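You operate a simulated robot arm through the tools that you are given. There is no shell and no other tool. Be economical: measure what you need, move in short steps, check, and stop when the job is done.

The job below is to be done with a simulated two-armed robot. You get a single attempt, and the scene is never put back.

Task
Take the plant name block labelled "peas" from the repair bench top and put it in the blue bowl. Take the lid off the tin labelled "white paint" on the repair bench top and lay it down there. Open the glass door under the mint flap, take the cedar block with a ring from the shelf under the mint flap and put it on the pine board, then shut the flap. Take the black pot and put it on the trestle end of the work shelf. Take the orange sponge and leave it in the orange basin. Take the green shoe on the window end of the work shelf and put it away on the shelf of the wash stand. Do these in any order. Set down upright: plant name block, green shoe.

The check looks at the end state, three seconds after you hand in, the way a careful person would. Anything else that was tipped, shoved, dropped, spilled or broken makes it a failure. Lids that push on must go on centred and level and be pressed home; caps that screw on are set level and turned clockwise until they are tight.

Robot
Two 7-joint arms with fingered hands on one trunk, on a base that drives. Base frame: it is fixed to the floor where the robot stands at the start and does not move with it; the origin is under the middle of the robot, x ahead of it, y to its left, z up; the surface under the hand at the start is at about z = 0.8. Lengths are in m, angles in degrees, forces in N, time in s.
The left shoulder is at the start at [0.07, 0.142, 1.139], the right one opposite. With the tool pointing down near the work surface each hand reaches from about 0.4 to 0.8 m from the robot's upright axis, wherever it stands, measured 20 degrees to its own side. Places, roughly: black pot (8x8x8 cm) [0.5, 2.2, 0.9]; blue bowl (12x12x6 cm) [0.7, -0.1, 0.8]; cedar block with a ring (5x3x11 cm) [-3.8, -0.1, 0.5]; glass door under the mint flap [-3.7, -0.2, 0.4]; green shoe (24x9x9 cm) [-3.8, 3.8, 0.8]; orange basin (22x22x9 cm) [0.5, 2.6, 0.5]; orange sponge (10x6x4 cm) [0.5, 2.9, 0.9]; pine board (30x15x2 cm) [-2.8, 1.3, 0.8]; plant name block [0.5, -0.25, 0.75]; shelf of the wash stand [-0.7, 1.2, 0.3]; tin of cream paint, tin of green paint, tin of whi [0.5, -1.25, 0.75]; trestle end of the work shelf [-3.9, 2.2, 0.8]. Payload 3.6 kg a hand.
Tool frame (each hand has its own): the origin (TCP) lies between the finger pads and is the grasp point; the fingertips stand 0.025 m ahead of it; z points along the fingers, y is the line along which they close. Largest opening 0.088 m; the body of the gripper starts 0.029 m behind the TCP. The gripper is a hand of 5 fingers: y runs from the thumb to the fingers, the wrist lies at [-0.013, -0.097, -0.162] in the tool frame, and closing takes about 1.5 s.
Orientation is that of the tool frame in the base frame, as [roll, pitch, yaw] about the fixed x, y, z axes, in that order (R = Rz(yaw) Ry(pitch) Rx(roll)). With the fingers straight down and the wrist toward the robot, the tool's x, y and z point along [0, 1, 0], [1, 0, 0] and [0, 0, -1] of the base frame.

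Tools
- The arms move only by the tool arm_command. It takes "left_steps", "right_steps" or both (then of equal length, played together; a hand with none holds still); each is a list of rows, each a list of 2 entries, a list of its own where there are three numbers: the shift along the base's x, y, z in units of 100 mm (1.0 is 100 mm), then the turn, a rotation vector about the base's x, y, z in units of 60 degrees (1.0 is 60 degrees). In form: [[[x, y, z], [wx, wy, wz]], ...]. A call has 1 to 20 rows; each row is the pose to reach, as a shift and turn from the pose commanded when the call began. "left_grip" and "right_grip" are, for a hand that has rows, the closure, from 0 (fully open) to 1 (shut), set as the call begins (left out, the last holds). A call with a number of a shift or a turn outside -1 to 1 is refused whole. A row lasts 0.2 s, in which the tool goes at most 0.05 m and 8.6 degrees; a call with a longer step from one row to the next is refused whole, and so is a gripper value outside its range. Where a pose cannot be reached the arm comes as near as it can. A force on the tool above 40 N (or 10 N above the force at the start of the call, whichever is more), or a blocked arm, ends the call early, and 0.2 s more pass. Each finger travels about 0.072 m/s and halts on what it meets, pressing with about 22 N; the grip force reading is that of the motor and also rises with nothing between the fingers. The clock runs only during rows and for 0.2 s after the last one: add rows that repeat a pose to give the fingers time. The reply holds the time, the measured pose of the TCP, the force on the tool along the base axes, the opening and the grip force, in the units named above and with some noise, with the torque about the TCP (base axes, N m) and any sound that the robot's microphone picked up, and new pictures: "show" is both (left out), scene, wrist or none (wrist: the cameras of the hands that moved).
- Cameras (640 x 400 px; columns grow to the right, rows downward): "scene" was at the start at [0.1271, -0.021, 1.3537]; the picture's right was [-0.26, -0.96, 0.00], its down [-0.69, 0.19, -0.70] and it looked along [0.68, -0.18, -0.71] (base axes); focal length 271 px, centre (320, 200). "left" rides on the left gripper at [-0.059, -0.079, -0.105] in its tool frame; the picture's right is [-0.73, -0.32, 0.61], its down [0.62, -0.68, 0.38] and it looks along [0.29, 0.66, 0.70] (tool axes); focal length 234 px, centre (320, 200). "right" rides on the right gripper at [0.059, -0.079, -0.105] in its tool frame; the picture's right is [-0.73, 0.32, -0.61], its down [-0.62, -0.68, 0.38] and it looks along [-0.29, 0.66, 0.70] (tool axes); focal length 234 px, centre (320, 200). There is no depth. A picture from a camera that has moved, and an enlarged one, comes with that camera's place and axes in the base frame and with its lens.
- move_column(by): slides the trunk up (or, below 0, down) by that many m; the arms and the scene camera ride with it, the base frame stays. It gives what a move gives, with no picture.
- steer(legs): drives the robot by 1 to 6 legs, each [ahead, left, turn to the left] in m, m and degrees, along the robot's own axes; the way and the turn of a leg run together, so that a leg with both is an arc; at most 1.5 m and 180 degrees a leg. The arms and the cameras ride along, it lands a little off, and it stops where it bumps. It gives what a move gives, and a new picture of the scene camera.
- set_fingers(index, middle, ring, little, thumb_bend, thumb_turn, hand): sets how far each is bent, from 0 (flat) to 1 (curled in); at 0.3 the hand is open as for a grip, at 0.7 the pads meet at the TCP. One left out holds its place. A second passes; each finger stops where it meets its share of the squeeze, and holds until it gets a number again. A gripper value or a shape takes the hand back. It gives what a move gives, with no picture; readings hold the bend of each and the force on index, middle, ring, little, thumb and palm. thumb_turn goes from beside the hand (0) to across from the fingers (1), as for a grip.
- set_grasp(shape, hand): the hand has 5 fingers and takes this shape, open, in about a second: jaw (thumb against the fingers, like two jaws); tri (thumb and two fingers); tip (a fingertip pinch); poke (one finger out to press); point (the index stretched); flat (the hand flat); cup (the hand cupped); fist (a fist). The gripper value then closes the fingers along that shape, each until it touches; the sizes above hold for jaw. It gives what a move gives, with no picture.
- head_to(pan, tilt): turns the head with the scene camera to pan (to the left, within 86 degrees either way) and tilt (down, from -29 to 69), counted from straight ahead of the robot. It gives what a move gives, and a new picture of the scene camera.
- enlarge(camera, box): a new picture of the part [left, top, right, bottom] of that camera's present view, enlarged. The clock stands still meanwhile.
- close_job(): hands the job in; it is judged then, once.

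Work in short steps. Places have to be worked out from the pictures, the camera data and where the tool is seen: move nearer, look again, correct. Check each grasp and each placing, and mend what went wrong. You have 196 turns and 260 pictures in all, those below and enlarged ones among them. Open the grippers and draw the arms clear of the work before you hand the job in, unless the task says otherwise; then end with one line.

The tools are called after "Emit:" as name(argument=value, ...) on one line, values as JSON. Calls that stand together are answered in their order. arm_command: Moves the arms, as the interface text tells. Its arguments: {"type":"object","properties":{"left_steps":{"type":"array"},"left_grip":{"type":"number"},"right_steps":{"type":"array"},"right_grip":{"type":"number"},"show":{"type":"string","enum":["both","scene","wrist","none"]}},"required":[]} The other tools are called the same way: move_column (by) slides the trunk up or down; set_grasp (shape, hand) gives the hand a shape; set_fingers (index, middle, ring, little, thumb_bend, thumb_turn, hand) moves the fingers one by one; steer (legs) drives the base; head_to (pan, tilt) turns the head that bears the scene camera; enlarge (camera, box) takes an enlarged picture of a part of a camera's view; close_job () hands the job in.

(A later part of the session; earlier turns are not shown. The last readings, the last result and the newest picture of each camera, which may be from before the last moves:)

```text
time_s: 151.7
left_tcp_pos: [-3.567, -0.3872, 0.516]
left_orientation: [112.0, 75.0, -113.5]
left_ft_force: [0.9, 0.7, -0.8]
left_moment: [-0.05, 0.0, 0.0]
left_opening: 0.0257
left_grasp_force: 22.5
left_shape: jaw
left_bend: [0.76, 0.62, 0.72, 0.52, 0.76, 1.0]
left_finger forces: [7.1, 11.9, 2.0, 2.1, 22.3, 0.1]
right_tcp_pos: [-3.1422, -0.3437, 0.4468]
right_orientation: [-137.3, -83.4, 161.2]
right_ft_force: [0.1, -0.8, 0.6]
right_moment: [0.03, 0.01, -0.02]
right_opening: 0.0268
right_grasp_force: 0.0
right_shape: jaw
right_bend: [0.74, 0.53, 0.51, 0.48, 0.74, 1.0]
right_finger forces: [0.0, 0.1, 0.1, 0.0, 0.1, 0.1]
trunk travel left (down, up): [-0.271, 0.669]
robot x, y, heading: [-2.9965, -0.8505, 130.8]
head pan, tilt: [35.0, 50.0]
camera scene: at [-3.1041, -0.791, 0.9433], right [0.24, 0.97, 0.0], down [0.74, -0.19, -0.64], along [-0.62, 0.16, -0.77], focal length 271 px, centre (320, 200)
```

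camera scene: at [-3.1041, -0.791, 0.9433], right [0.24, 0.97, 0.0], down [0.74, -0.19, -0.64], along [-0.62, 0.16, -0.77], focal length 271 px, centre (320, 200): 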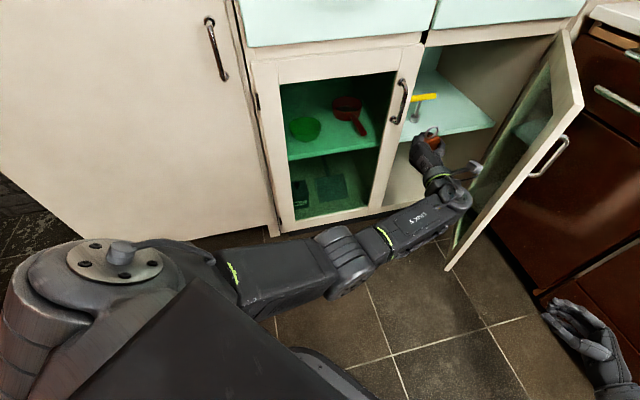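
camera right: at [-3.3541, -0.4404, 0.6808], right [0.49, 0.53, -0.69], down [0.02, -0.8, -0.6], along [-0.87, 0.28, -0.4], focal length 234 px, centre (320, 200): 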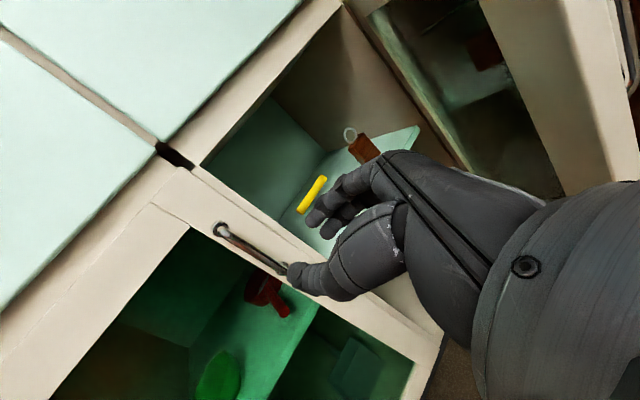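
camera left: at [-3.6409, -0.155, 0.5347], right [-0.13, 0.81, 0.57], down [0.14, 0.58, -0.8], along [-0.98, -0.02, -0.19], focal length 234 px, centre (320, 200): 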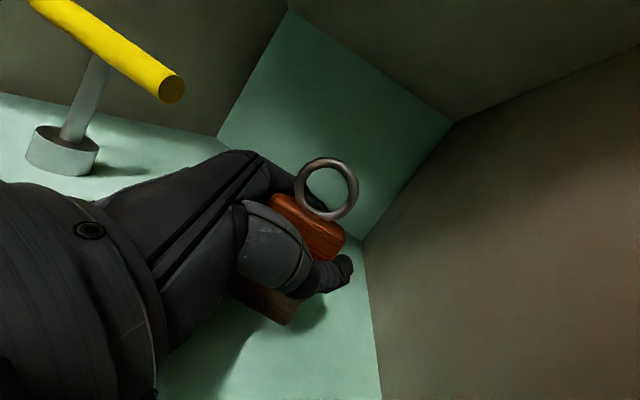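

Out of the cupboard. I'll draw the left hand aside while bringing the right fist toward the door's outer face.

Emit:
arm_command(left_steps=[[[0.1, -0.25, 0.1], [0, 0, 0]], [[0.2, -0.5, 0.2], [0, 0, 0]], [[0.3, -0.75, 0.3], [0, 0, 0]], [[0.4, -1.0, 0.4], [0, 0, 0]]], right_steps=[[[-0.25, 0.12, 0], [0, 0, 0]], [[-0.5, 0.25, 0], [0, 0, 0]], [[-0.75, 0.38, 0], [0, 0, 0]], [[-1.0, 0.5, 0], [0, 0, 0]]], show="scene")

```text
time_s: 152.7
left_tcp_pos: [-3.5273, -0.491, 0.5568]
left_orientation: [112.3, 75.1, -113.2]
left_ft_force: [-0.4, 0.3, -0.2]
left_moment: [-0.02, -0.02, -0.03]
left_opening: 0.0259
left_grasp_force: 22.0
left_shape: jaw
left_bend: [0.76, 0.62, 0.72, 0.52, 0.76, 1.0]
left_finger forces: [7.1, 12.1, 1.9, 2.1, 22.2, 0.1]
right_tcp_pos: [-3.2431, -0.2943, 0.4464]
right_orientation: [-137.3, -83.3, 161.3]
right_ft_force: [1.0, -0.7, 0.3]
right_moment: [0.02, -0.01, 0.0]
right_opening: 0.0265
right_grasp_force: 0.1
right_shape: jaw
right_bend: [0.74, 0.53, 0.51, 0.48, 0.74, 1.0]
right_finger forces: [0.0, 0.0, 0.0, 0.0, 0.0, 0.0]
trunk travel left (down, up): [-0.271, 0.669]
robot x, y, heading: [-2.9937, -0.8477, 130.8]
head pan, tilt: [35.0, 50.0]
camera scene: at [-3.1042, -0.7909, 0.9433], right [0.24, 0.97, 0.0], down [0.74, -0.19, -0.64], along [-0.62, 0.16, -0.77], focal length 271 px, centre (320, 200)
```

scene: 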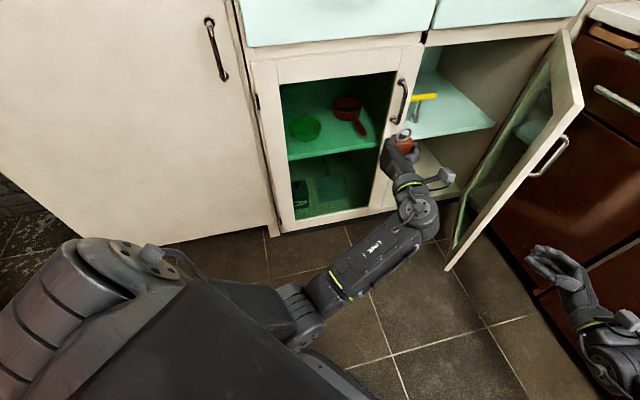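

Emit:
arm_command(left_steps=[[[0.1, -0.15, 0.1], [0, 0, 0]], [[0.2, -0.3, 0.2], [0, 0, 0]], [[0.3, -0.4, 0.3], [0, 0, 0]], [[0.4, -0.5, 0.4], [0, 0, 0]]], right_steps=[[[-0.25, 0.15, 0], [0, 0, 0]], [[-0.5, 0.3, 0], [0, 0, 0]], [[-0.75, 0.45, 0], [0, 0, 0]], [[-1.0, 0.6, 0], [0, 0, 0]]], show="both")

```text
time_s: 153.7
left_tcp_pos: [-3.4898, -0.54, 0.6003]
left_orientation: [110.2, 74.5, -114.9]
left_ft_force: [0.0, -0.1, -0.2]
left_moment: [0.03, 0.03, 0.0]
left_opening: 0.0259
left_grasp_force: 22.1
left_shape: jaw
left_bend: [0.76, 0.62, 0.72, 0.52, 0.76, 1.0]
left_finger forces: [7.0, 12.1, 2.0, 2.1, 22.3, 0.1]
right_tcp_pos: [-3.3425, -0.2363, 0.4471]
right_orientation: [-136.9, -83.4, 160.8]
right_ft_force: [0.2, -0.6, -0.1]
right_moment: [0.0, -0.02, 0.01]
right_opening: 0.0267
right_grasp_force: 0.1
right_shape: jaw
right_bend: [0.74, 0.53, 0.51, 0.48, 0.74, 1.0]
right_finger forces: [0.1, 0.0, 0.1, 0.0, 0.0, 0.0]
trunk travel left (down, up): [-0.271, 0.669]
robot x, y, heading: [-2.997, -0.8505, 131.0]
head pan, tilt: [35.0, 50.0]
camera scene: at [-3.1043, -0.791, 0.9432], right [0.24, 0.97, 0.0], down [0.74, -0.19, -0.64], along [-0.62, 0.16, -0.77], focal length 271 px, centre (320, 200)
camera right: at [-3.2219, -0.2633, 0.5202], right [0.5, 0.52, -0.69], down [-0.01, -0.8, -0.6], along [-0.86, 0.31, -0.4], focal length 234 px, centre (320, 200)
camera left: at [-3.354, -0.5461, 0.6449], right [-0.13, 0.82, 0.56], down [0.13, 0.58, -0.81], along [-0.98, -0.03, -0.18], focal length 234 px, centre (320, 200)
```

scene: 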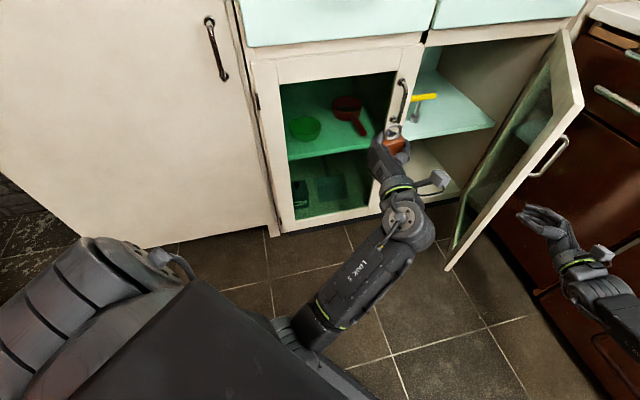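
right: 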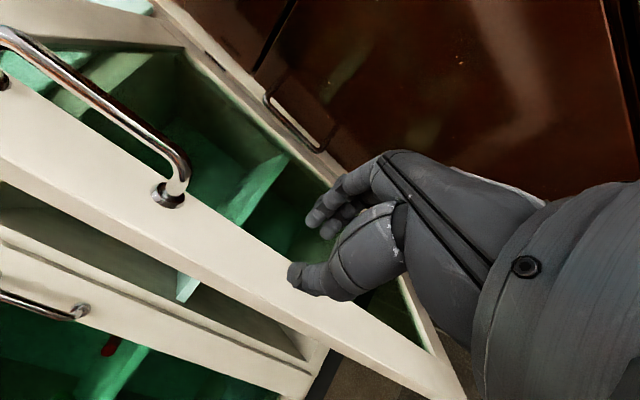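
left: 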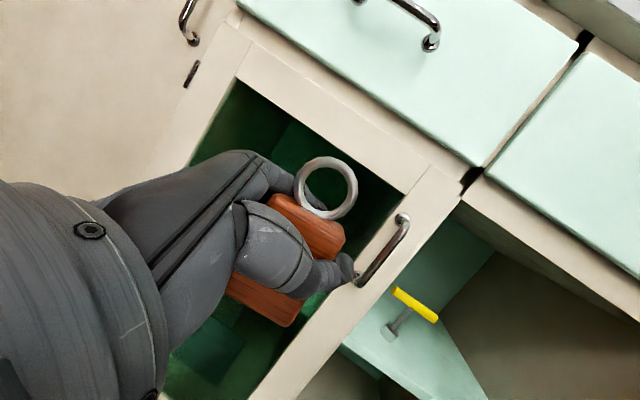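

The right hand is just outside the door's free stile, below the handle. I'll push the door shut along the arc while pulling the left hand away.

Emit:
arm_command(left_steps=[[[0.25, 0, 0.1], [0, 0, 0]], [[0.5, 0, 0.2], [0, 0, 0]], [[0.75, 0, 0.3], [0, 0, 0]], [[1.0, 0, 0.4], [0, 0, 0]]], right_steps=[[[-0.25, -0.08, 0], [0, 0, 0]], [[-0.5, -0.16, 0], [0, 0, 0]], [[-0.75, -0.26, 0], [0, 0, 0]], [[-1.0, -0.36, 0], [0, 0, 0]]], show="scene")

```text
time_s: 154.5
left_tcp_pos: [-3.4365, -0.5539, 0.6159]
left_orientation: [100.9, 66.7, -123.0]
left_ft_force: [0.3, 0.2, -0.5]
left_moment: [-0.03, -0.04, 0.02]
left_opening: 0.0262
left_grasp_force: 21.4
left_shape: jaw
left_bend: [0.76, 0.62, 0.72, 0.52, 0.76, 0.99]
left_finger forces: [6.9, 12.5, 1.8, 2.0, 22.2, 0.0]
right_tcp_pos: [-3.4126, -0.2578, 0.4473]
right_orientation: [-137.4, -83.4, 161.4]
right_ft_force: [0.1, -0.3, -0.6]
right_moment: [0.0, 0.04, 0.01]
right_opening: 0.0265
right_grasp_force: 0.1
right_shape: jaw
right_bend: [0.74, 0.53, 0.51, 0.48, 0.74, 1.0]
right_finger forces: [0.1, 0.1, 0.0, 0.1, 0.0, 0.0]
trunk travel left (down, up): [-0.271, 0.669]
robot x, y, heading: [-2.9933, -0.8452, 130.8]
head pan, tilt: [35.0, 50.0]
stopped in row 4 (left hand): the arm was blocked; the commanded pose is now the measured one
camera scene: at [-3.1042, -0.7908, 0.9433], right [0.24, 0.97, 0.0], down [0.74, -0.19, -0.64], along [-0.62, 0.16, -0.77], focal length 271 px, centre (320, 200)
```

scene: 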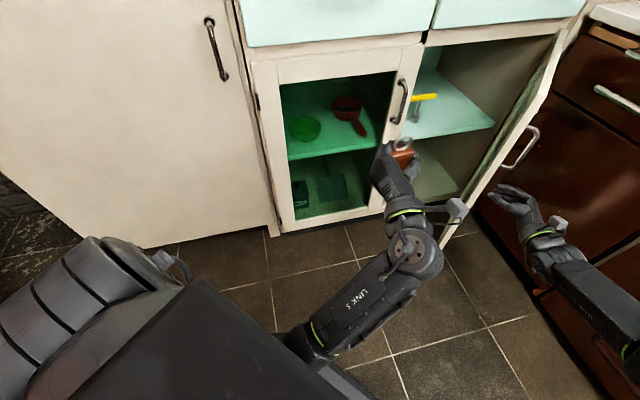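

The door is closing. I'll keep pushing with the right hand only.

Emit:
arm_command(right_steps=[[[-0.25, -0.1, 0], [0, 0, 0]], [[-0.5, -0.2, 0], [0, 0, 0]], [[-0.75, -0.28, 0], [0, 0, 0]], [[-1.0, -0.35, 0], [0, 0, 0]]], show="scene")

```text
time_s: 155.5
left_tcp_pos: [-3.4385, -0.5535, 0.6175]
left_orientation: [100.8, 66.7, -123.0]
left_ft_force: [0.0, 0.5, -0.1]
left_moment: [0.02, -0.02, -0.02]
left_opening: 0.026
left_grasp_force: 21.9
left_shape: jaw
left_bend: [0.76, 0.62, 0.72, 0.52, 0.76, 0.99]
left_finger forces: [7.0, 12.3, 1.8, 2.0, 22.2, 0.0]
right_tcp_pos: [-3.4713, -0.2832, 0.4483]
right_orientation: [-137.1, -83.3, 161.1]
right_ft_force: [-0.8, -0.1, -0.1]
right_moment: [0.04, 0.0, -0.01]
right_opening: 0.0263
right_grasp_force: 0.1
right_shape: jaw
right_bend: [0.74, 0.53, 0.51, 0.48, 0.74, 1.0]
right_finger forces: [0.0, 0.0, 0.1, 0.1, 0.0, 0.0]
right hand out of reach, approached as far as the arm can: row 3, 4
trunk travel left (down, up): [-0.271, 0.669]
robot x, y, heading: [-2.9916, -0.8467, 130.9]
head pan, tilt: [35.0, 50.0]
camera scene: at [-3.1042, -0.7909, 0.9433], right [0.24, 0.97, 0.0], down [0.74, -0.19, -0.64], along [-0.62, 0.16, -0.77], focal length 271 px, centre (320, 200)
```

scene: 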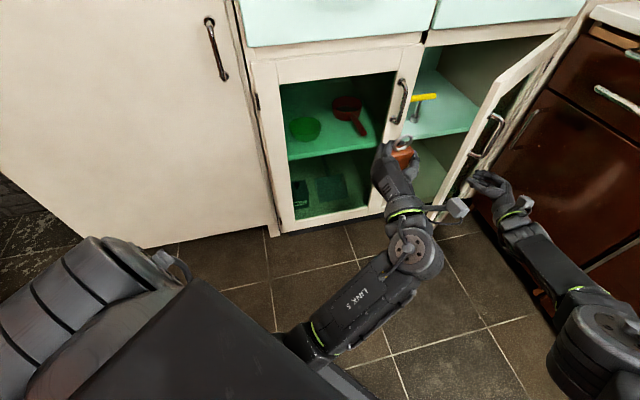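

Nearly there, but the arm is at its limit. I'll finish the push with a small base arc of 10° left and 8 cm forward.

Emit:
steer(legs=[[0.06, 0.015, 8]])

```text
time_s: 156.5
left_tcp_pos: [-3.5276, -0.5862, 0.6172]
left_orientation: [100.8, 66.7, -115.0]
left_ft_force: [0.1, 0.0, -0.7]
left_moment: [0.01, 0.01, -0.01]
left_opening: 0.026
left_grasp_force: 21.4
left_shape: jaw
left_bend: [0.76, 0.62, 0.72, 0.52, 0.76, 0.99]
left_finger forces: [6.9, 12.3, 1.8, 2.1, 22.3, 0.0]
right_tcp_pos: [-3.5971, -0.3225, 0.4492]
right_orientation: [-138.0, -83.4, 169.7]
right_ft_force: [-0.6, 0.3, 0.0]
right_moment: [-0.01, -0.02, 0.0]
right_opening: 0.0269
right_grasp_force: 0.0
right_shape: jaw
right_bend: [0.74, 0.53, 0.51, 0.48, 0.74, 1.0]
right_finger forces: [0.0, 0.0, 0.0, 0.0, 0.1, 0.0]
trunk travel left (down, up): [-0.271, 0.669]
robot x, y, heading: [-3.0537, -0.8161, 138.8]
head pan, tilt: [35.0, 50.0]
camera scene: at [-3.1642, -0.7746, 0.9432], right [0.11, 0.99, 0.0], down [0.76, -0.08, -0.64], along [-0.64, 0.07, -0.77], focal length 271 px, centre (320, 200)
```

scene: 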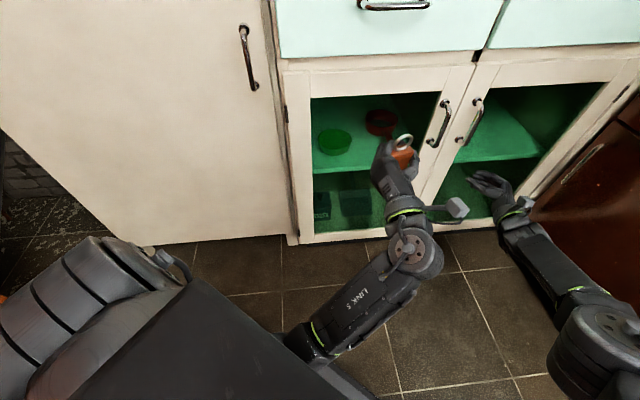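

Emit:
enlarge(camera="scene", box=[400, 40, 640, 240])

Emit:
enlarge(camera="right", box=[0, 0, 640, 400])

```text
2.00 times, centred on (520, 140) of scene
camera zoom: at [-3.1642, -0.7746, 0.9432], right [0.11, 0.99, 0.0], down [0.76, -0.08, -0.64], along [-0.64, 0.07, -0.77], focal length 542 px, centre (-80, 320)
```

zoom: 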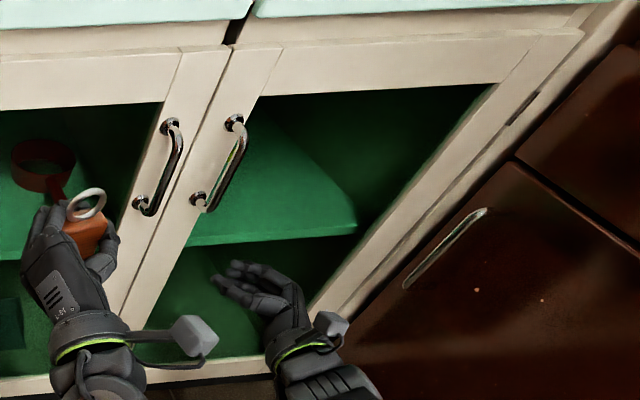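

```text
1.00 times, centred on (320, 200) of right (not enlarged: the box is as wide or as high as the picture)
camera zoom: at [-3.4735, -0.3335, 0.5217], right [0.43, 0.58, -0.69], down [0.1, -0.79, -0.6], along [-0.9, 0.18, -0.4], focal length 234 px, centre (320, 200)
```

zoom: 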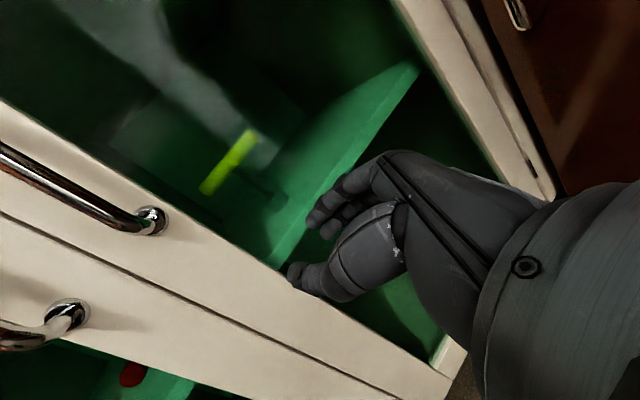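

The door looks flush. I'll press lightly to confirm it's shut.

Emit:
arm_command(right_steps=[[[-0.15, 0, 0], [0, 0, 0]], [[-0.3, 0, 0], [0, 0, 0]], [[-0.45, 0, 0], [0, 0, 0]]], show="wrist")

```text
time_s: 157.3
left_tcp_pos: [-3.5263, -0.5861, 0.6174]
left_orientation: [100.9, 66.8, -115.1]
left_ft_force: [-0.2, -0.1, -0.6]
left_moment: [0.01, 0.01, 0.05]
left_opening: 0.0261
left_grasp_force: 22.7
left_shape: jaw
left_bend: [0.76, 0.62, 0.72, 0.52, 0.76, 0.99]
left_finger forces: [6.9, 12.5, 1.7, 2.1, 22.2, 0.0]
right_tcp_pos: [-3.5965, -0.3223, 0.449]
right_orientation: [-136.6, -83.4, 168.5]
right_ft_force: [-0.4, -1.5, 1.0]
right_moment: [0.01, -0.01, -0.03]
right_opening: 0.0264
right_grasp_force: 0.0
right_shape: jaw
right_bend: [0.74, 0.53, 0.51, 0.48, 0.74, 1.0]
right_finger forces: [0.1, 0.0, 0.0, 0.0, 0.1, 0.1]
right hand out of reach, approached as far as the arm can: row 1, 2, 3
trunk travel left (down, up): [-0.271, 0.669]
robot x, y, heading: [-3.0518, -0.8181, 138.9]
head pan, tilt: [35.0, 50.0]
camera right: at [-3.4734, -0.3335, 0.5219], right [0.43, 0.58, -0.69], down [0.1, -0.79, -0.6], along [-0.9, 0.18, -0.4], focal length 234 px, centre (320, 200)
```

right: 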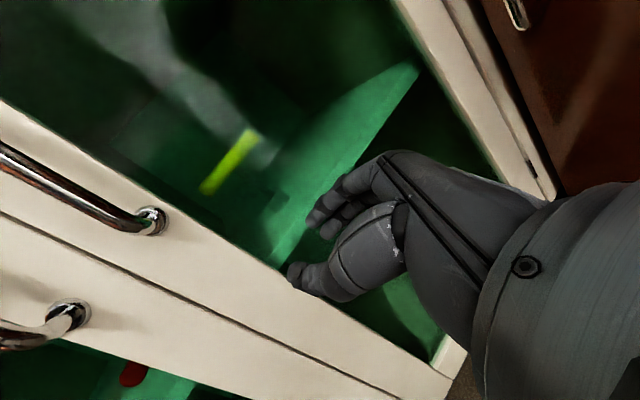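

I'll confirm with a tiny base move of 4 cm toward the cupboard.

Emit:
steer(legs=[[0.034, 0.03, 0]])

Emit:
enlarge(camera="right", box=[0, 0, 640, 400])

```text
time_s: 158.2
left_tcp_pos: [-3.571, -0.5849, 0.6177]
left_orientation: [100.7, 66.7, -115.4]
left_ft_force: [0.3, 0.4, -0.1]
left_moment: [0.02, 0.01, 0.02]
left_opening: 0.026
left_grasp_force: 21.9
left_shape: jaw
left_bend: [0.76, 0.62, 0.72, 0.52, 0.76, 0.99]
left_finger forces: [6.8, 12.3, 1.8, 2.1, 22.2, 0.0]
right_tcp_pos: [-3.6384, -0.3204, 0.4478]
right_orientation: [-138.1, -83.3, 169.6]
right_ft_force: [22.8, 6.1, -4.8]
right_moment: [0.04, -0.29, -0.38]
right_opening: 0.0256
right_grasp_force: 0.0
right_shape: jaw
right_bend: [0.75, 0.56, 0.51, 0.48, 0.74, 1.0]
right_finger forces: [8.0, 14.3, 0.0, 0.0, 0.1, 0.0]
trunk travel left (down, up): [-0.271, 0.669]
robot x, y, heading: [-3.091, -0.8195, 139.0]
head pan, tilt: [35.0, 50.0]
camera scene: at [-3.2079, -0.7739, 0.9433], right [0.11, 0.99, 0.0], down [0.76, -0.08, -0.64], along [-0.64, 0.07, -0.77], focal length 271 px, centre (320, 200)
```

scene: 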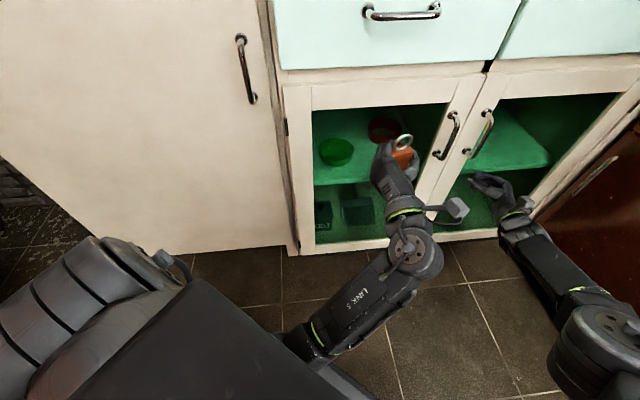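

```text
1.00 times, centred on (320, 200) of right (not enlarged: the box is as wide or as high as the picture)
camera zoom: at [-3.5161, -0.3315, 0.5212], right [0.43, 0.58, -0.69], down [0.1, -0.8, -0.6], along [-0.9, 0.19, -0.4], focal length 234 px, centre (320, 200)
```

zoom: 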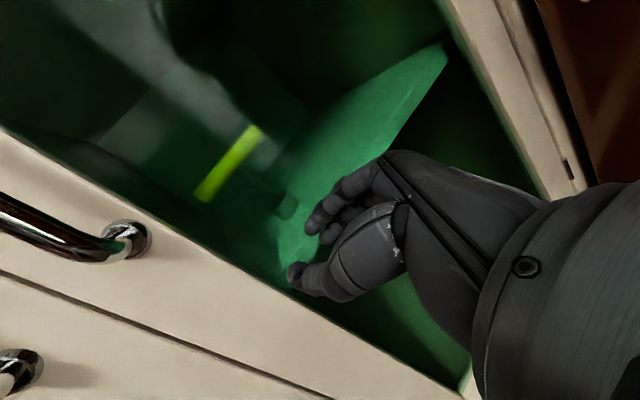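

A firm 23 N contact: the door is shut. Now I'll back away into the open and raise the trunk.

Emit:
steer(legs=[[-0.12, -0.1, 0], [-0.57, -0.46, 0]])

Emit:
move_column(by=0.4)

Emit:
head_to(pan=-20, tilt=35)

```text
time_s: 163.2
left_tcp_pos: [-2.6865, -0.5986, 0.6172]
left_orientation: [100.7, 66.9, -115.2]
left_ft_force: [0.5, -1.8, -0.4]
left_moment: [0.03, 0.0, 0.02]
left_opening: 0.0258
left_grasp_force: 22.6
left_shape: jaw
left_bend: [0.76, 0.62, 0.72, 0.52, 0.76, 0.99]
left_finger forces: [7.0, 12.5, 1.8, 2.1, 22.1, 0.0]
right_tcp_pos: [-2.7523, -0.3355, 0.4477]
right_orientation: [-138.3, -83.2, 169.7]
right_ft_force: [0.1, -0.2, 0.4]
right_moment: [-0.02, -0.01, 0.01]
right_opening: 0.0266
right_grasp_force: 0.0
right_shape: jaw
right_bend: [0.74, 0.54, 0.51, 0.48, 0.74, 1.0]
right_finger forces: [0.0, 0.0, 0.1, 0.1, 0.1, 0.1]
trunk travel left (down, up): [-0.271, 0.669]
robot x, y, heading: [-2.2045, -0.828, 138.8]
head pan, tilt: [35.0, 50.0]
camera scene: at [-2.3223, -0.7893, 0.9433], right [0.11, 0.99, 0.0], down [0.76, -0.08, -0.64], along [-0.64, 0.07, -0.77], focal length 271 px, centre (320, 200)
```

scene: 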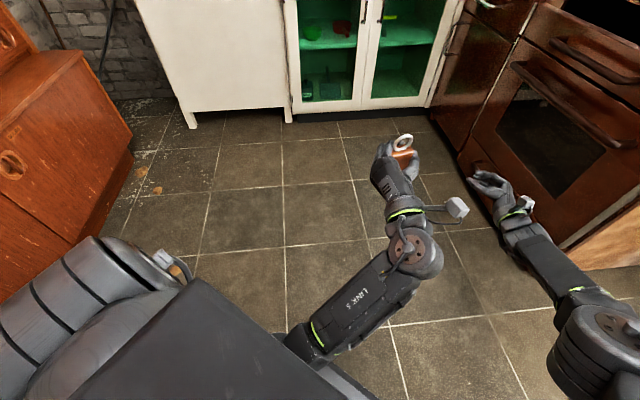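

```text
time_s: 167.0
left_tcp_pos: [-2.6855, -0.5994, 1.0177]
left_orientation: [100.9, 66.8, -115.2]
left_ft_force: [-0.4, -0.2, -0.7]
left_moment: [0.02, 0.0, 0.01]
left_opening: 0.026
left_grasp_force: 22.0
left_shape: jaw
left_bend: [0.76, 0.62, 0.72, 0.52, 0.76, 0.99]
left_finger forces: [7.0, 12.6, 2.0, 2.0, 22.1, 0.0]
right_tcp_pos: [-2.7529, -0.3354, 0.8487]
right_orientation: [-137.7, -83.4, 169.2]
right_ft_force: [-0.5, -0.4, -0.1]
right_moment: [-0.02, 0.0, -0.01]
right_opening: 0.0264
right_grasp_force: 0.1
right_shape: jaw
right_bend: [0.74, 0.54, 0.51, 0.48, 0.74, 1.0]
right_finger forces: [0.1, 0.0, 0.1, 0.1, 0.0, 0.0]
trunk travel left (down, up): [-0.671, 0.269]
robot x, y, heading: [-2.2083, -0.8319, 138.7]
head pan, tilt: [35.0, 50.0]
```

```text
time_s: 168.2
left_tcp_pos: [-2.6854, -0.6, 1.0157]
left_orientation: [100.6, 66.8, -115.4]
left_ft_force: [0.4, 0.7, -0.4]
left_moment: [0.0, -0.03, -0.01]
left_opening: 0.0258
left_grasp_force: 22.0
left_shape: jaw
left_bend: [0.76, 0.62, 0.72, 0.52, 0.76, 0.99]
left_finger forces: [7.0, 12.6, 1.9, 1.9, 22.1, 0.1]
right_tcp_pos: [-2.7527, -0.3355, 0.8475]
right_orientation: [-137.5, -83.3, 169.0]
right_ft_force: [-0.1, 1.0, -0.1]
right_moment: [-0.01, 0.03, 0.02]
right_opening: 0.0265
right_grasp_force: 0.1
right_shape: jaw
right_bend: [0.74, 0.54, 0.51, 0.48, 0.74, 1.0]
right_finger forces: [0.0, 0.0, 0.1, 0.0, 0.0, 0.0]
trunk travel left (down, up): [-0.671, 0.269]
robot x, y, heading: [-2.1995, -0.83, 138.8]
head pan, tilt: [-20.0, 35.0]
camera scene: at [-2.2883, -0.7204, 1.365], right [0.88, 0.48, 0.0], down [0.28, -0.5, -0.82], along [-0.39, 0.72, -0.57], focal length 271 px, centre (320, 200)
```

scene: 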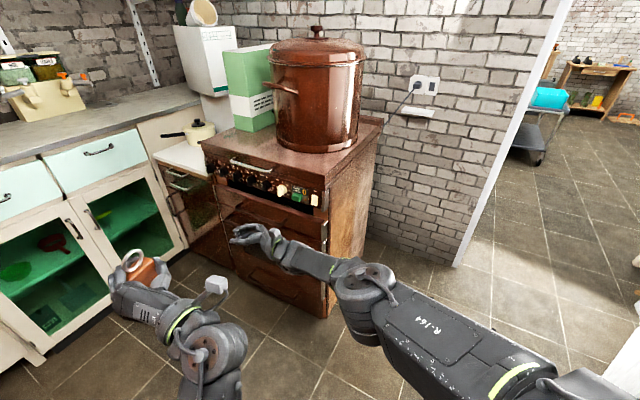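

The doorway's left jamb is at [-2.08, 0.77]. I'll extend the left arm forward to narrow the robot, then line up with the gap.

Emit:
arm_command(left_steps=[[[-0.2, 0.15, 0], [0, 0, 0]], [[-0.4, 0.35, 0], [0, 0, 0]], [[-0.6, 0.55, 0], [0, 0, 0]], [[-0.8, 0.75, 0], [0, 0, 0]], [[-1.0, 0.95, 0], [0, 0, 0]]], show="none")

Emit:
arm_command(left_steps=[[[-0.15, 0.15, 0], [0, 0, 0]], [[-0.3, 0.3, 0], [0, 0, 0]], [[-0.4, 0.4, 0], [0, 0, 0]]], show="none")

Emit:
steer(legs=[[0, 0, -83]])

Emit:
head_to(pan=0, tilt=25)

```text
time_s: 169.4
left_tcp_pos: [-2.7866, -0.5035, 1.0172]
left_orientation: [100.9, 67.0, -115.1]
left_ft_force: [-0.4, -0.2, -1.0]
left_moment: [0.0, 0.02, 0.04]
left_opening: 0.0261
left_grasp_force: 21.7
left_shape: jaw
left_bend: [0.76, 0.62, 0.72, 0.53, 0.76, 0.99]
left_finger forces: [6.8, 13.0, 1.8, 2.0, 22.1, 0.0]
right_tcp_pos: [-2.7528, -0.3347, 0.8475]
right_orientation: [-137.5, -83.3, 169.0]
right_ft_force: [-0.1, -0.7, 0.8]
right_moment: [0.0, 0.0, -0.01]
right_opening: 0.0264
right_grasp_force: 0.0
right_shape: jaw
right_bend: [0.74, 0.54, 0.51, 0.48, 0.74, 1.0]
right_finger forces: [0.1, 0.1, 0.0, 0.1, 0.1, 0.0]
trunk travel left (down, up): [-0.671, 0.269]
robot x, y, heading: [-2.2044, -0.8286, 138.5]
head pan, tilt: [-20.0, 35.0]
```

```text
time_s: 170.2
left_tcp_pos: [-2.826, -0.4651, 1.0152]
left_orientation: [101.0, 66.8, -115.0]
left_ft_force: [0.7, -0.1, 0.3]
left_moment: [0.01, 0.03, 0.01]
left_opening: 0.0259
left_grasp_force: 21.5
left_shape: jaw
left_bend: [0.76, 0.62, 0.72, 0.53, 0.76, 0.99]
left_finger forces: [6.6, 13.1, 1.8, 2.0, 22.1, 0.1]
right_tcp_pos: [-2.7529, -0.3356, 0.8481]
right_orientation: [-137.8, -83.3, 169.3]
right_ft_force: [-0.2, -0.9, -0.3]
right_moment: [0.05, -0.02, 0.01]
right_opening: 0.0264
right_grasp_force: 0.0
right_shape: jaw
right_bend: [0.74, 0.54, 0.51, 0.48, 0.74, 1.0]
right_finger forces: [0.0, 0.0, 0.1, 0.1, 0.0, 0.0]
trunk travel left (down, up): [-0.671, 0.269]
robot x, y, heading: [-2.2114, -0.8256, 138.6]
head pan, tilt: [-20.0, 35.0]
```

```text
time_s: 174.2
left_tcp_pos: [-1.9161, -0.1731, 1.0178]
left_orientation: [100.9, 66.7, 161.7]
left_ft_force: [0.2, 0.3, -0.8]
left_moment: [-0.01, -0.02, -0.01]
left_opening: 0.0259
left_grasp_force: 22.8
left_shape: jaw
left_bend: [0.76, 0.62, 0.72, 0.53, 0.76, 0.99]
left_finger forces: [6.5, 12.9, 1.9, 2.0, 21.9, 0.0]
right_tcp_pos: [-1.7774, -0.2299, 0.8482]
right_orientation: [-138.3, -83.2, 86.5]
right_ft_force: [-0.6, 0.1, 0.4]
right_moment: [0.01, 0.01, -0.05]
right_opening: 0.0267
right_grasp_force: 0.0
right_shape: jaw
right_bend: [0.74, 0.54, 0.51, 0.48, 0.74, 1.0]
right_finger forces: [0.1, 0.0, 0.1, 0.1, 0.0, 0.0]
trunk travel left (down, up): [-0.671, 0.269]
robot x, y, heading: [-2.2049, -0.8334, 55.5]
head pan, tilt: [-20.0, 35.0]
camera scene: at [-2.1077, -0.738, 1.365], right [0.58, -0.81, 0.0], down [-0.47, -0.33, -0.82], along [0.67, 0.48, -0.57], focal length 271 px, centre (320, 200)
```

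scene: 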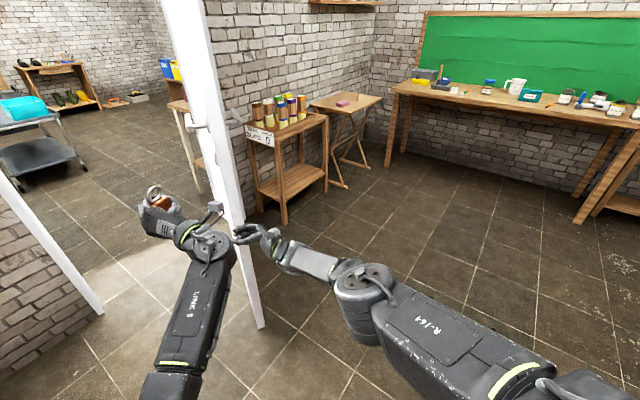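

```text
time_s: 175.0
left_tcp_pos: [-1.9157, -0.1733, 1.0162]
left_orientation: [100.9, 66.7, 161.7]
left_ft_force: [-0.5, -0.7, -0.7]
left_moment: [-0.04, 0.0, -0.01]
left_opening: 0.0259
left_grasp_force: 21.9
left_shape: jaw
left_bend: [0.76, 0.62, 0.72, 0.53, 0.76, 0.99]
left_finger forces: [6.5, 12.9, 1.8, 2.0, 22.0, 0.0]
right_tcp_pos: [-1.7784, -0.2309, 0.8476]
right_orientation: [-138.4, -83.3, 86.6]
right_ft_force: [0.6, -0.1, 0.7]
right_moment: [0.02, 0.03, -0.05]
right_opening: 0.0263
right_grasp_force: 0.2
right_shape: jaw
right_bend: [0.74, 0.54, 0.51, 0.48, 0.74, 1.0]
right_finger forces: [0.0, 0.1, 0.0, 0.1, 0.1, 0.0]
trunk travel left (down, up): [-0.671, 0.269]
robot x, y, heading: [-2.2068, -0.8342, 55.7]
head pan, tilt: [0.0, 25.0]
camera scene: at [-2.1272, -0.7133, 1.3807], right [0.82, -0.57, 0.0], down [-0.24, -0.35, -0.91], along [0.51, 0.75, -0.42], focal length 271 px, centre (320, 200)
```

scene: 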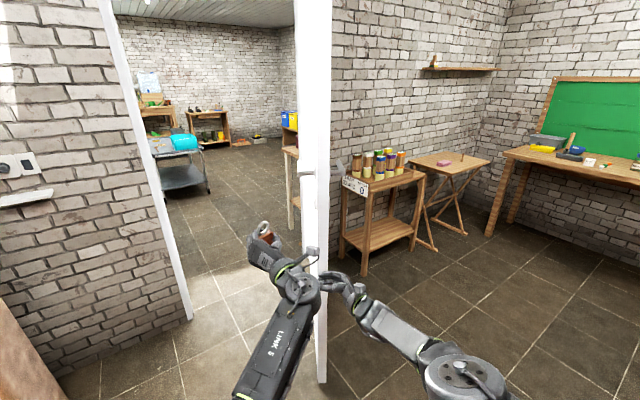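

The gap beside the door leaf is about 0.8 m. I'll shift onto its centre line, then drive straight through parallel to the leaf.

Emit:
steer(legs=[[0.476, 0.39, 0]])

```text
time_s: 178.5
left_tcp_pos: [-1.9636, 0.4365, 1.0157]
left_orientation: [100.9, 66.8, 161.2]
left_ft_force: [0.1, 1.1, -0.7]
left_moment: [0.02, 0.0, -0.04]
left_opening: 0.0258
left_grasp_force: 21.8
left_shape: jaw
left_bend: [0.76, 0.62, 0.72, 0.53, 0.76, 0.99]
left_finger forces: [6.5, 13.0, 1.7, 2.0, 21.9, 0.0]
right_tcp_pos: [-1.8256, 0.378, 0.8468]
right_orientation: [-137.8, -83.3, 85.8]
right_ft_force: [0.5, 1.3, 0.3]
right_moment: [0.02, 0.0, 0.04]
right_opening: 0.0266
right_grasp_force: 0.1
right_shape: jaw
right_bend: [0.74, 0.54, 0.51, 0.48, 0.74, 1.0]
right_finger forces: [0.0, 0.1, 0.1, 0.0, 0.0, 0.0]
trunk travel left (down, up): [-0.671, 0.269]
robot x, y, heading: [-2.2582, -0.2191, 55.5]
head pan, tilt: [0.0, 25.0]
camera scene: at [-2.1774, -0.1026, 1.3807], right [0.82, -0.57, 0.0], down [-0.24, -0.35, -0.91], along [0.52, 0.74, -0.42], focal length 271 px, centre (320, 200)
```

scene: 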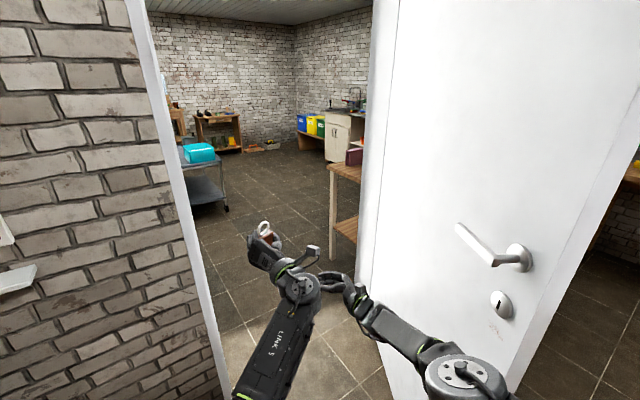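

I'm well aligned. I'll drive 1.0 m along the gap, then move on in +y.

Emit:
steer(legs=[[0.5, 0, 0], [0.5, 0, 0]])

```text
time_s: 184.0
left_tcp_pos: [-1.4217, 1.2667, 1.0158]
left_orientation: [101.0, 66.8, 162.5]
left_ft_force: [0.3, 0.4, -1.1]
left_moment: [0.01, 0.0, 0.0]
left_opening: 0.026
left_grasp_force: 21.7
left_shape: jaw
left_bend: [0.76, 0.62, 0.72, 0.53, 0.76, 0.99]
left_finger forces: [6.4, 13.1, 1.8, 2.0, 22.0, 0.0]
right_tcp_pos: [-1.2821, 1.213, 0.8467]
right_orientation: [-137.0, -83.2, 86.0]
right_ft_force: [-0.5, -0.6, -0.4]
right_moment: [0.02, 0.06, -0.04]
right_opening: 0.0265
right_grasp_force: 0.0
right_shape: jaw
right_bend: [0.74, 0.54, 0.51, 0.48, 0.74, 1.0]
right_finger forces: [0.0, 0.0, 0.0, 0.1, 0.0, 0.0]
trunk travel left (down, up): [-0.671, 0.269]
robot x, y, heading: [-1.703, 0.6031, 56.5]
head pan, tilt: [0.0, 25.0]
camera scene: at [-1.6245, 0.7246, 1.3807], right [0.83, -0.55, 0.0], down [-0.23, -0.35, -0.91], along [0.5, 0.75, -0.42], focal length 271 px, centre (320, 200)
```

scene: 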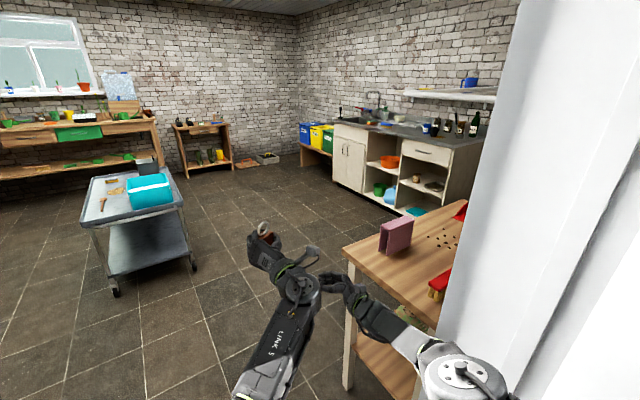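

Through the doorway. I'll move clear into the room and turn left toward the pine board.

Emit:
steer(legs=[[0.25, 0.165, 0], [0.14, 0.33, 0], [0, 0, 110]])

Emit:
head_to(pan=20, tilt=25)

```text
time_s: 192.5
left_tcp_pos: [-2.6169, 1.241, 1.0159]
left_orientation: [100.9, 66.7, -87.8]
left_ft_force: [0.2, 0.5, -1.1]
left_moment: [-0.01, -0.03, -0.01]
left_opening: 0.0261
left_grasp_force: 21.8
left_shape: jaw
left_bend: [0.76, 0.62, 0.72, 0.53, 0.76, 0.99]
left_finger forces: [6.2, 12.6, 1.7, 2.0, 21.5, 0.0]
right_tcp_pos: [-2.6124, 1.3901, 0.8483]
right_orientation: [-138.1, -83.3, -163.0]
right_ft_force: [-0.2, -0.3, 0.8]
right_moment: [0.02, -0.02, -0.03]
right_opening: 0.0268
right_grasp_force: 0.0
right_shape: jaw
right_bend: [0.74, 0.54, 0.51, 0.48, 0.74, 1.0]
right_finger forces: [0.1, 0.1, 0.0, 0.1, 0.0, 0.0]
trunk travel left (down, up): [-0.671, 0.269]
robot x, y, heading: [-1.9014, 1.1975, 166.3]
head pan, tilt: [0.0, 25.0]
camera scene: at [-2.0385, 1.2353, 1.3807], right [0.24, 0.97, 0.0], down [0.41, -0.1, -0.91], along [-0.88, 0.22, -0.42], focal length 271 px, centre (320, 200)
```

scene: 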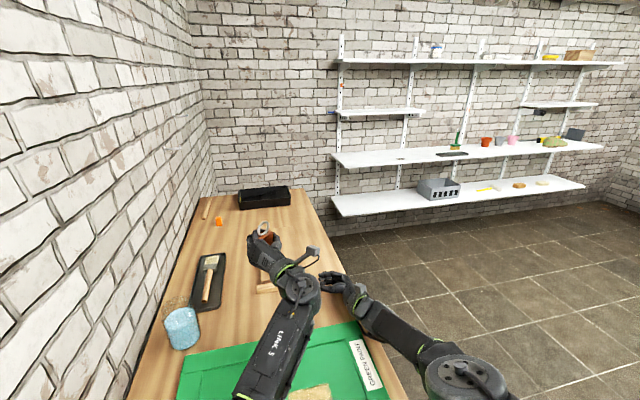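

```text
time_s: 193.3
left_tcp_pos: [-2.6172, 1.2404, 1.0158]
left_orientation: [101.0, 66.7, -87.7]
left_ft_force: [0.4, 0.2, -1.2]
left_moment: [0.03, 0.02, -0.03]
left_opening: 0.0259
left_grasp_force: 21.9
left_shape: jaw
left_bend: [0.76, 0.62, 0.72, 0.53, 0.76, 0.99]
left_finger forces: [6.2, 12.7, 1.7, 2.0, 21.5, 0.0]
right_tcp_pos: [-2.6125, 1.3918, 0.8487]
right_orientation: [-138.1, -83.2, -163.0]
right_ft_force: [0.8, 0.4, -0.5]
right_moment: [-0.02, -0.02, -0.03]
right_opening: 0.0266
right_grasp_force: 0.1
right_shape: jaw
right_bend: [0.74, 0.54, 0.51, 0.48, 0.74, 1.0]
right_finger forces: [0.0, 0.0, 0.0, 0.0, 0.1, 0.0]
trunk travel left (down, up): [-0.671, 0.269]
robot x, y, heading: [-1.8972, 1.2033, 166.4]
head pan, tilt: [20.0, 25.0]
camera scene: at [-2.0406, 1.2036, 1.3807], right [-0.11, 0.99, 0.0], down [0.42, 0.05, -0.91], along [-0.9, -0.1, -0.42], focal length 271 px, centre (320, 200)
```

scene: 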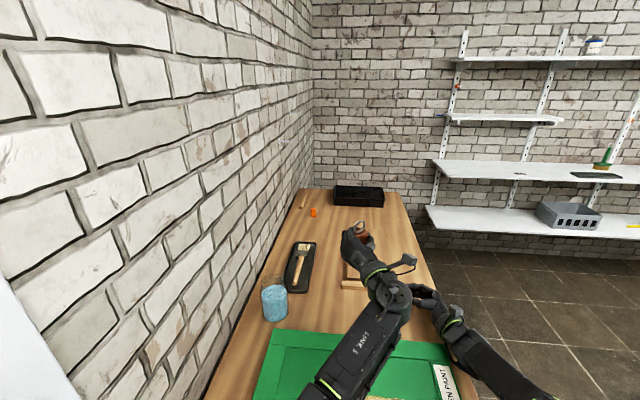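

The board's table is right in front and my hands are low over it. I'll raise the trunk and look down.

Emit:
move_column(by=0.2)

Emit:
head_to(pan=15, tilt=50)

```text
time_s: 195.5
left_tcp_pos: [-2.6174, 1.2404, 1.2163]
left_orientation: [100.8, 66.8, -87.9]
left_ft_force: [-0.8, 0.8, -1.1]
left_moment: [-0.06, 0.0, -0.06]
left_opening: 0.0261
left_grasp_force: 22.3
left_shape: jaw
left_bend: [0.76, 0.62, 0.72, 0.53, 0.76, 0.99]
left_finger forces: [6.3, 12.7, 1.6, 2.0, 21.5, 0.1]
right_tcp_pos: [-2.6132, 1.3906, 1.0487]
right_orientation: [-137.4, -83.3, -163.7]
right_ft_force: [-0.4, 0.6, 0.3]
right_moment: [0.04, 0.0, 0.03]
right_opening: 0.0266
right_grasp_force: 0.0
right_shape: jaw
right_bend: [0.74, 0.54, 0.51, 0.48, 0.74, 1.0]
right_finger forces: [0.0, 0.0, 0.0, 0.0, 0.1, 0.0]
trunk travel left (down, up): [-0.871, 0.069]
robot x, y, heading: [-1.8991, 1.2008, 166.2]
head pan, tilt: [20.0, 25.0]
```

```text
time_s: 196.4
left_tcp_pos: [-2.6163, 1.2408, 1.2156]
left_orientation: [100.9, 66.8, -87.9]
left_ft_force: [1.1, 1.1, 0.4]
left_moment: [0.01, 0.02, -0.01]
left_opening: 0.0259
left_grasp_force: 22.6
left_shape: jaw
left_bend: [0.76, 0.62, 0.72, 0.53, 0.76, 0.99]
left_finger forces: [6.2, 12.7, 1.6, 2.0, 21.6, 0.0]
right_tcp_pos: [-2.6121, 1.3911, 1.0483]
right_orientation: [-138.0, -83.3, -163.1]
right_ft_force: [0.7, -0.4, -0.3]
right_moment: [0.0, -0.01, -0.01]
right_opening: 0.0266
right_grasp_force: 0.0
right_shape: jaw
right_bend: [0.74, 0.54, 0.51, 0.48, 0.74, 1.0]
right_finger forces: [0.0, 0.1, 0.0, 0.0, 0.0, 0.0]
trunk travel left (down, up): [-0.871, 0.069]
robot x, y, heading: [-1.8958, 1.2009, 166.4]
head pan, tilt: [15.0, 50.0]
camera scene: at [-2.0261, 1.2117, 1.5433], right [-0.02, 1.0, 0.0], down [0.77, 0.02, -0.64], along [-0.64, -0.01, -0.77], focal length 271 px, centre (320, 200)
```

scene: 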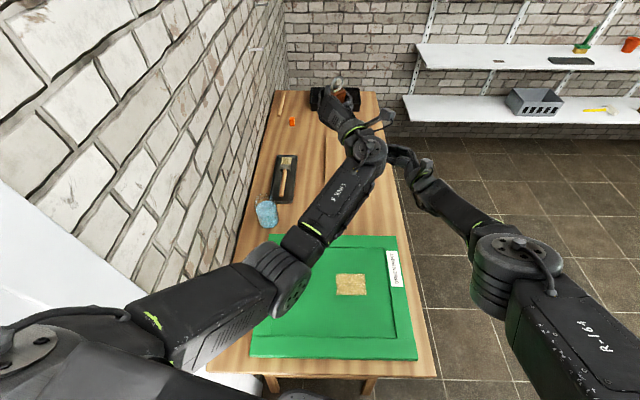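

The pine board lies about [-2.83, 1.30] on that table. It'll be easier to reach from the table's open side, so I'll drive round to y≈2.0 and face -y.

Emit:
steer(legs=[[0.188, -0.778, 0], [0.826, 0.2, 0], [0, 0, 103.5]])

Emit:
head_to(pan=0, tilt=48)

```text
time_s: 209.2
left_tcp_pos: [-2.6007, 1.2974, 1.2157]
left_orientation: [101.0, 66.7, 17.5]
left_ft_force: [-0.2, 0.9, -0.3]
left_moment: [-0.01, 0.0, 0.01]
left_opening: 0.0256
left_grasp_force: 21.8
left_shape: jaw
left_bend: [0.76, 0.62, 0.72, 0.54, 0.77, 0.99]
left_finger forces: [5.4, 12.5, 1.6, 1.9, 21.2, 0.1]
right_tcp_pos: [-2.7447, 1.2639, 1.0482]
right_orientation: [-137.5, -83.3, -58.4]
right_ft_force: [0.2, 0.6, -0.7]
right_moment: [0.04, -0.01, -0.03]
right_opening: 0.0265
right_grasp_force: 0.2
right_shape: jaw
right_bend: [0.74, 0.54, 0.51, 0.48, 0.74, 1.0]
right_finger forces: [0.0, 0.1, 0.1, 0.0, 0.0, 0.0]
trunk travel left (down, up): [-0.871, 0.069]
robot x, y, heading: [-2.7484, 2.0012, -89.0]
head pan, tilt: [15.0, 50.0]
camera scene: at [-2.7264, 1.8776, 1.5432], right [-0.96, -0.28, 0.0], down [-0.21, 0.74, -0.64], along [0.18, -0.62, -0.77], focal length 271 px, centre (320, 200)
```

scene: 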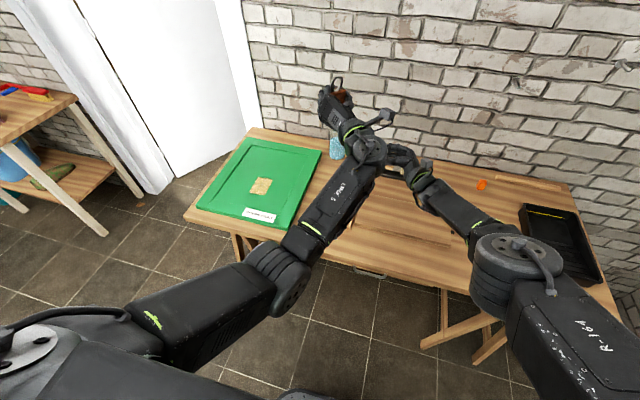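

```text
time_s: 210.0
left_tcp_pos: [-2.5995, 1.2977, 1.2153]
left_orientation: [101.0, 66.7, 17.6]
left_ft_force: [0.1, 0.0, -1.8]
left_moment: [-0.01, 0.01, 0.01]
left_opening: 0.0259
left_grasp_force: 21.6
left_shape: jaw
left_bend: [0.76, 0.62, 0.72, 0.54, 0.77, 0.99]
left_finger forces: [5.4, 12.6, 1.5, 2.1, 21.1, 0.0]
right_tcp_pos: [-2.7436, 1.263, 1.047]
right_orientation: [-138.2, -83.3, -57.7]
right_ft_force: [-0.3, 0.4, -0.5]
right_moment: [-0.03, 0.02, -0.01]
right_opening: 0.0263
right_grasp_force: 0.1
right_shape: jaw
right_bend: [0.74, 0.54, 0.51, 0.48, 0.74, 1.0]
right_finger forces: [0.0, 0.1, 0.0, 0.1, 0.0, 0.0]
trunk travel left (down, up): [-0.871, 0.069]
robot x, y, heading: [-2.746, 2.0035, -88.8]
head pan, tilt: [0.0, 48.0]
camera scene: at [-2.7459, 1.8728, 1.546], right [-1.0, -0.02, 0.0], down [-0.02, 0.74, -0.67], along [0.02, -0.67, -0.74], focal length 271 px, centre (320, 200)
```

scene: 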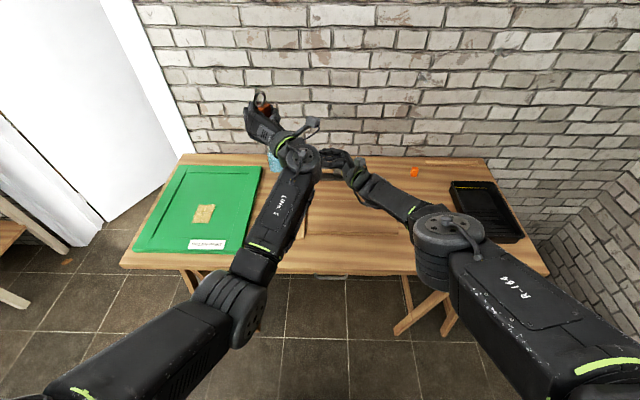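

The arms hide the board. I'll draw the right arm back and aside, and level the block by 9° in the left hand.

Emit:
arm_command(left_steps=[[[0, 0, 0], [-0.01, 0.075, 0.006]], [[0, 0, 0], [-0.02, 0.15, 0.012]], [[0, 0, 0], [-0.02, 0.15, 0.012]], [[0, 0, 0], [-0.02, 0.15, 0.012]]], right_steps=[[[-0.25, 0.25, 0], [0, 0, 0]], [[-0.5, 0.5, 0], [0, 0, 0]], [[-0.75, 0.75, 0], [0, 0, 0]], [[-1.0, 1.0, 0], [0, 0, 0]]], show="none")

Emit:
arm_command(right_steps=[[[-0.25, 0.25, 0], [0, 0, 0]], [[-0.5, 0.5, 0], [0, 0, 0]], [[-0.75, 0.75, 0], [0, 0, 0]], [[-1.0, 1.0, 0], [0, 0, 0]]], show="scene")

```text
time_s: 211.0
left_tcp_pos: [-2.6021, 1.2995, 1.217]
left_orientation: [107.0, 75.4, 23.9]
left_ft_force: [-0.4, -0.3, -0.1]
left_moment: [0.02, -0.03, 0.01]
left_opening: 0.0259
left_grasp_force: 21.4
left_shape: jaw
left_bend: [0.76, 0.62, 0.72, 0.54, 0.77, 0.99]
left_finger forces: [5.4, 12.7, 1.7, 2.0, 21.0, 0.0]
right_tcp_pos: [-2.8464, 1.3645, 1.0483]
right_orientation: [-137.3, -83.3, -58.6]
right_ft_force: [-0.9, 0.5, 0.9]
right_moment: [-0.03, 0.01, 0.01]
right_opening: 0.0263
right_grasp_force: 0.1
right_shape: jaw
right_bend: [0.74, 0.54, 0.51, 0.48, 0.74, 1.0]
right_finger forces: [0.0, 0.0, 0.0, 0.0, 0.0, 0.0]
trunk travel left (down, up): [-0.871, 0.069]
robot x, y, heading: [-2.7473, 2.0019, -88.6]
head pan, tilt: [0.0, 48.0]
```

```text
time_s: 212.0
left_tcp_pos: [-2.5988, 1.2986, 1.2181]
left_orientation: [106.7, 75.6, 23.7]
left_ft_force: [-0.2, 0.5, -0.8]
left_moment: [0.01, -0.01, 0.0]
left_opening: 0.0258
left_grasp_force: 21.7
left_shape: jaw
left_bend: [0.76, 0.62, 0.72, 0.54, 0.77, 0.99]
left_finger forces: [5.5, 12.9, 1.7, 2.0, 21.1, 0.0]
right_tcp_pos: [-2.946, 1.4627, 1.0489]
right_orientation: [-137.3, -83.2, -58.6]
right_ft_force: [-0.6, 0.6, -0.5]
right_moment: [0.02, 0.0, 0.01]
right_opening: 0.0264
right_grasp_force: 0.0
right_shape: jaw
right_bend: [0.74, 0.54, 0.51, 0.48, 0.74, 1.0]
right_finger forces: [0.1, 0.1, 0.1, 0.0, 0.0, 0.0]
trunk travel left (down, up): [-0.871, 0.069]
robot x, y, heading: [-2.7455, 2.0031, -88.7]
head pan, tilt: [0.0, 48.0]
camera scene: at [-2.7472, 1.8743, 1.5461], right [-1.0, -0.02, 0.0], down [-0.02, 0.74, -0.67], along [0.02, -0.67, -0.74], focal length 271 px, centre (320, 200)
```

scene: 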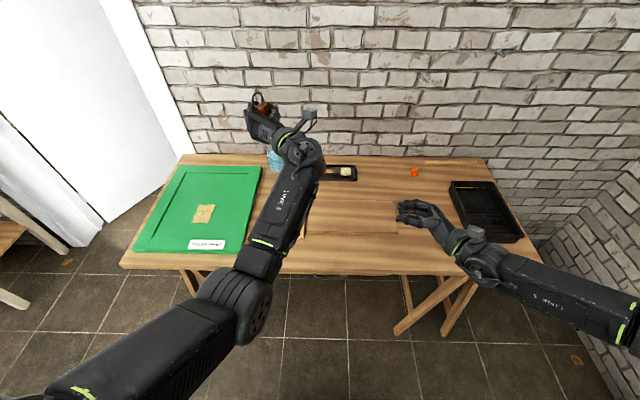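

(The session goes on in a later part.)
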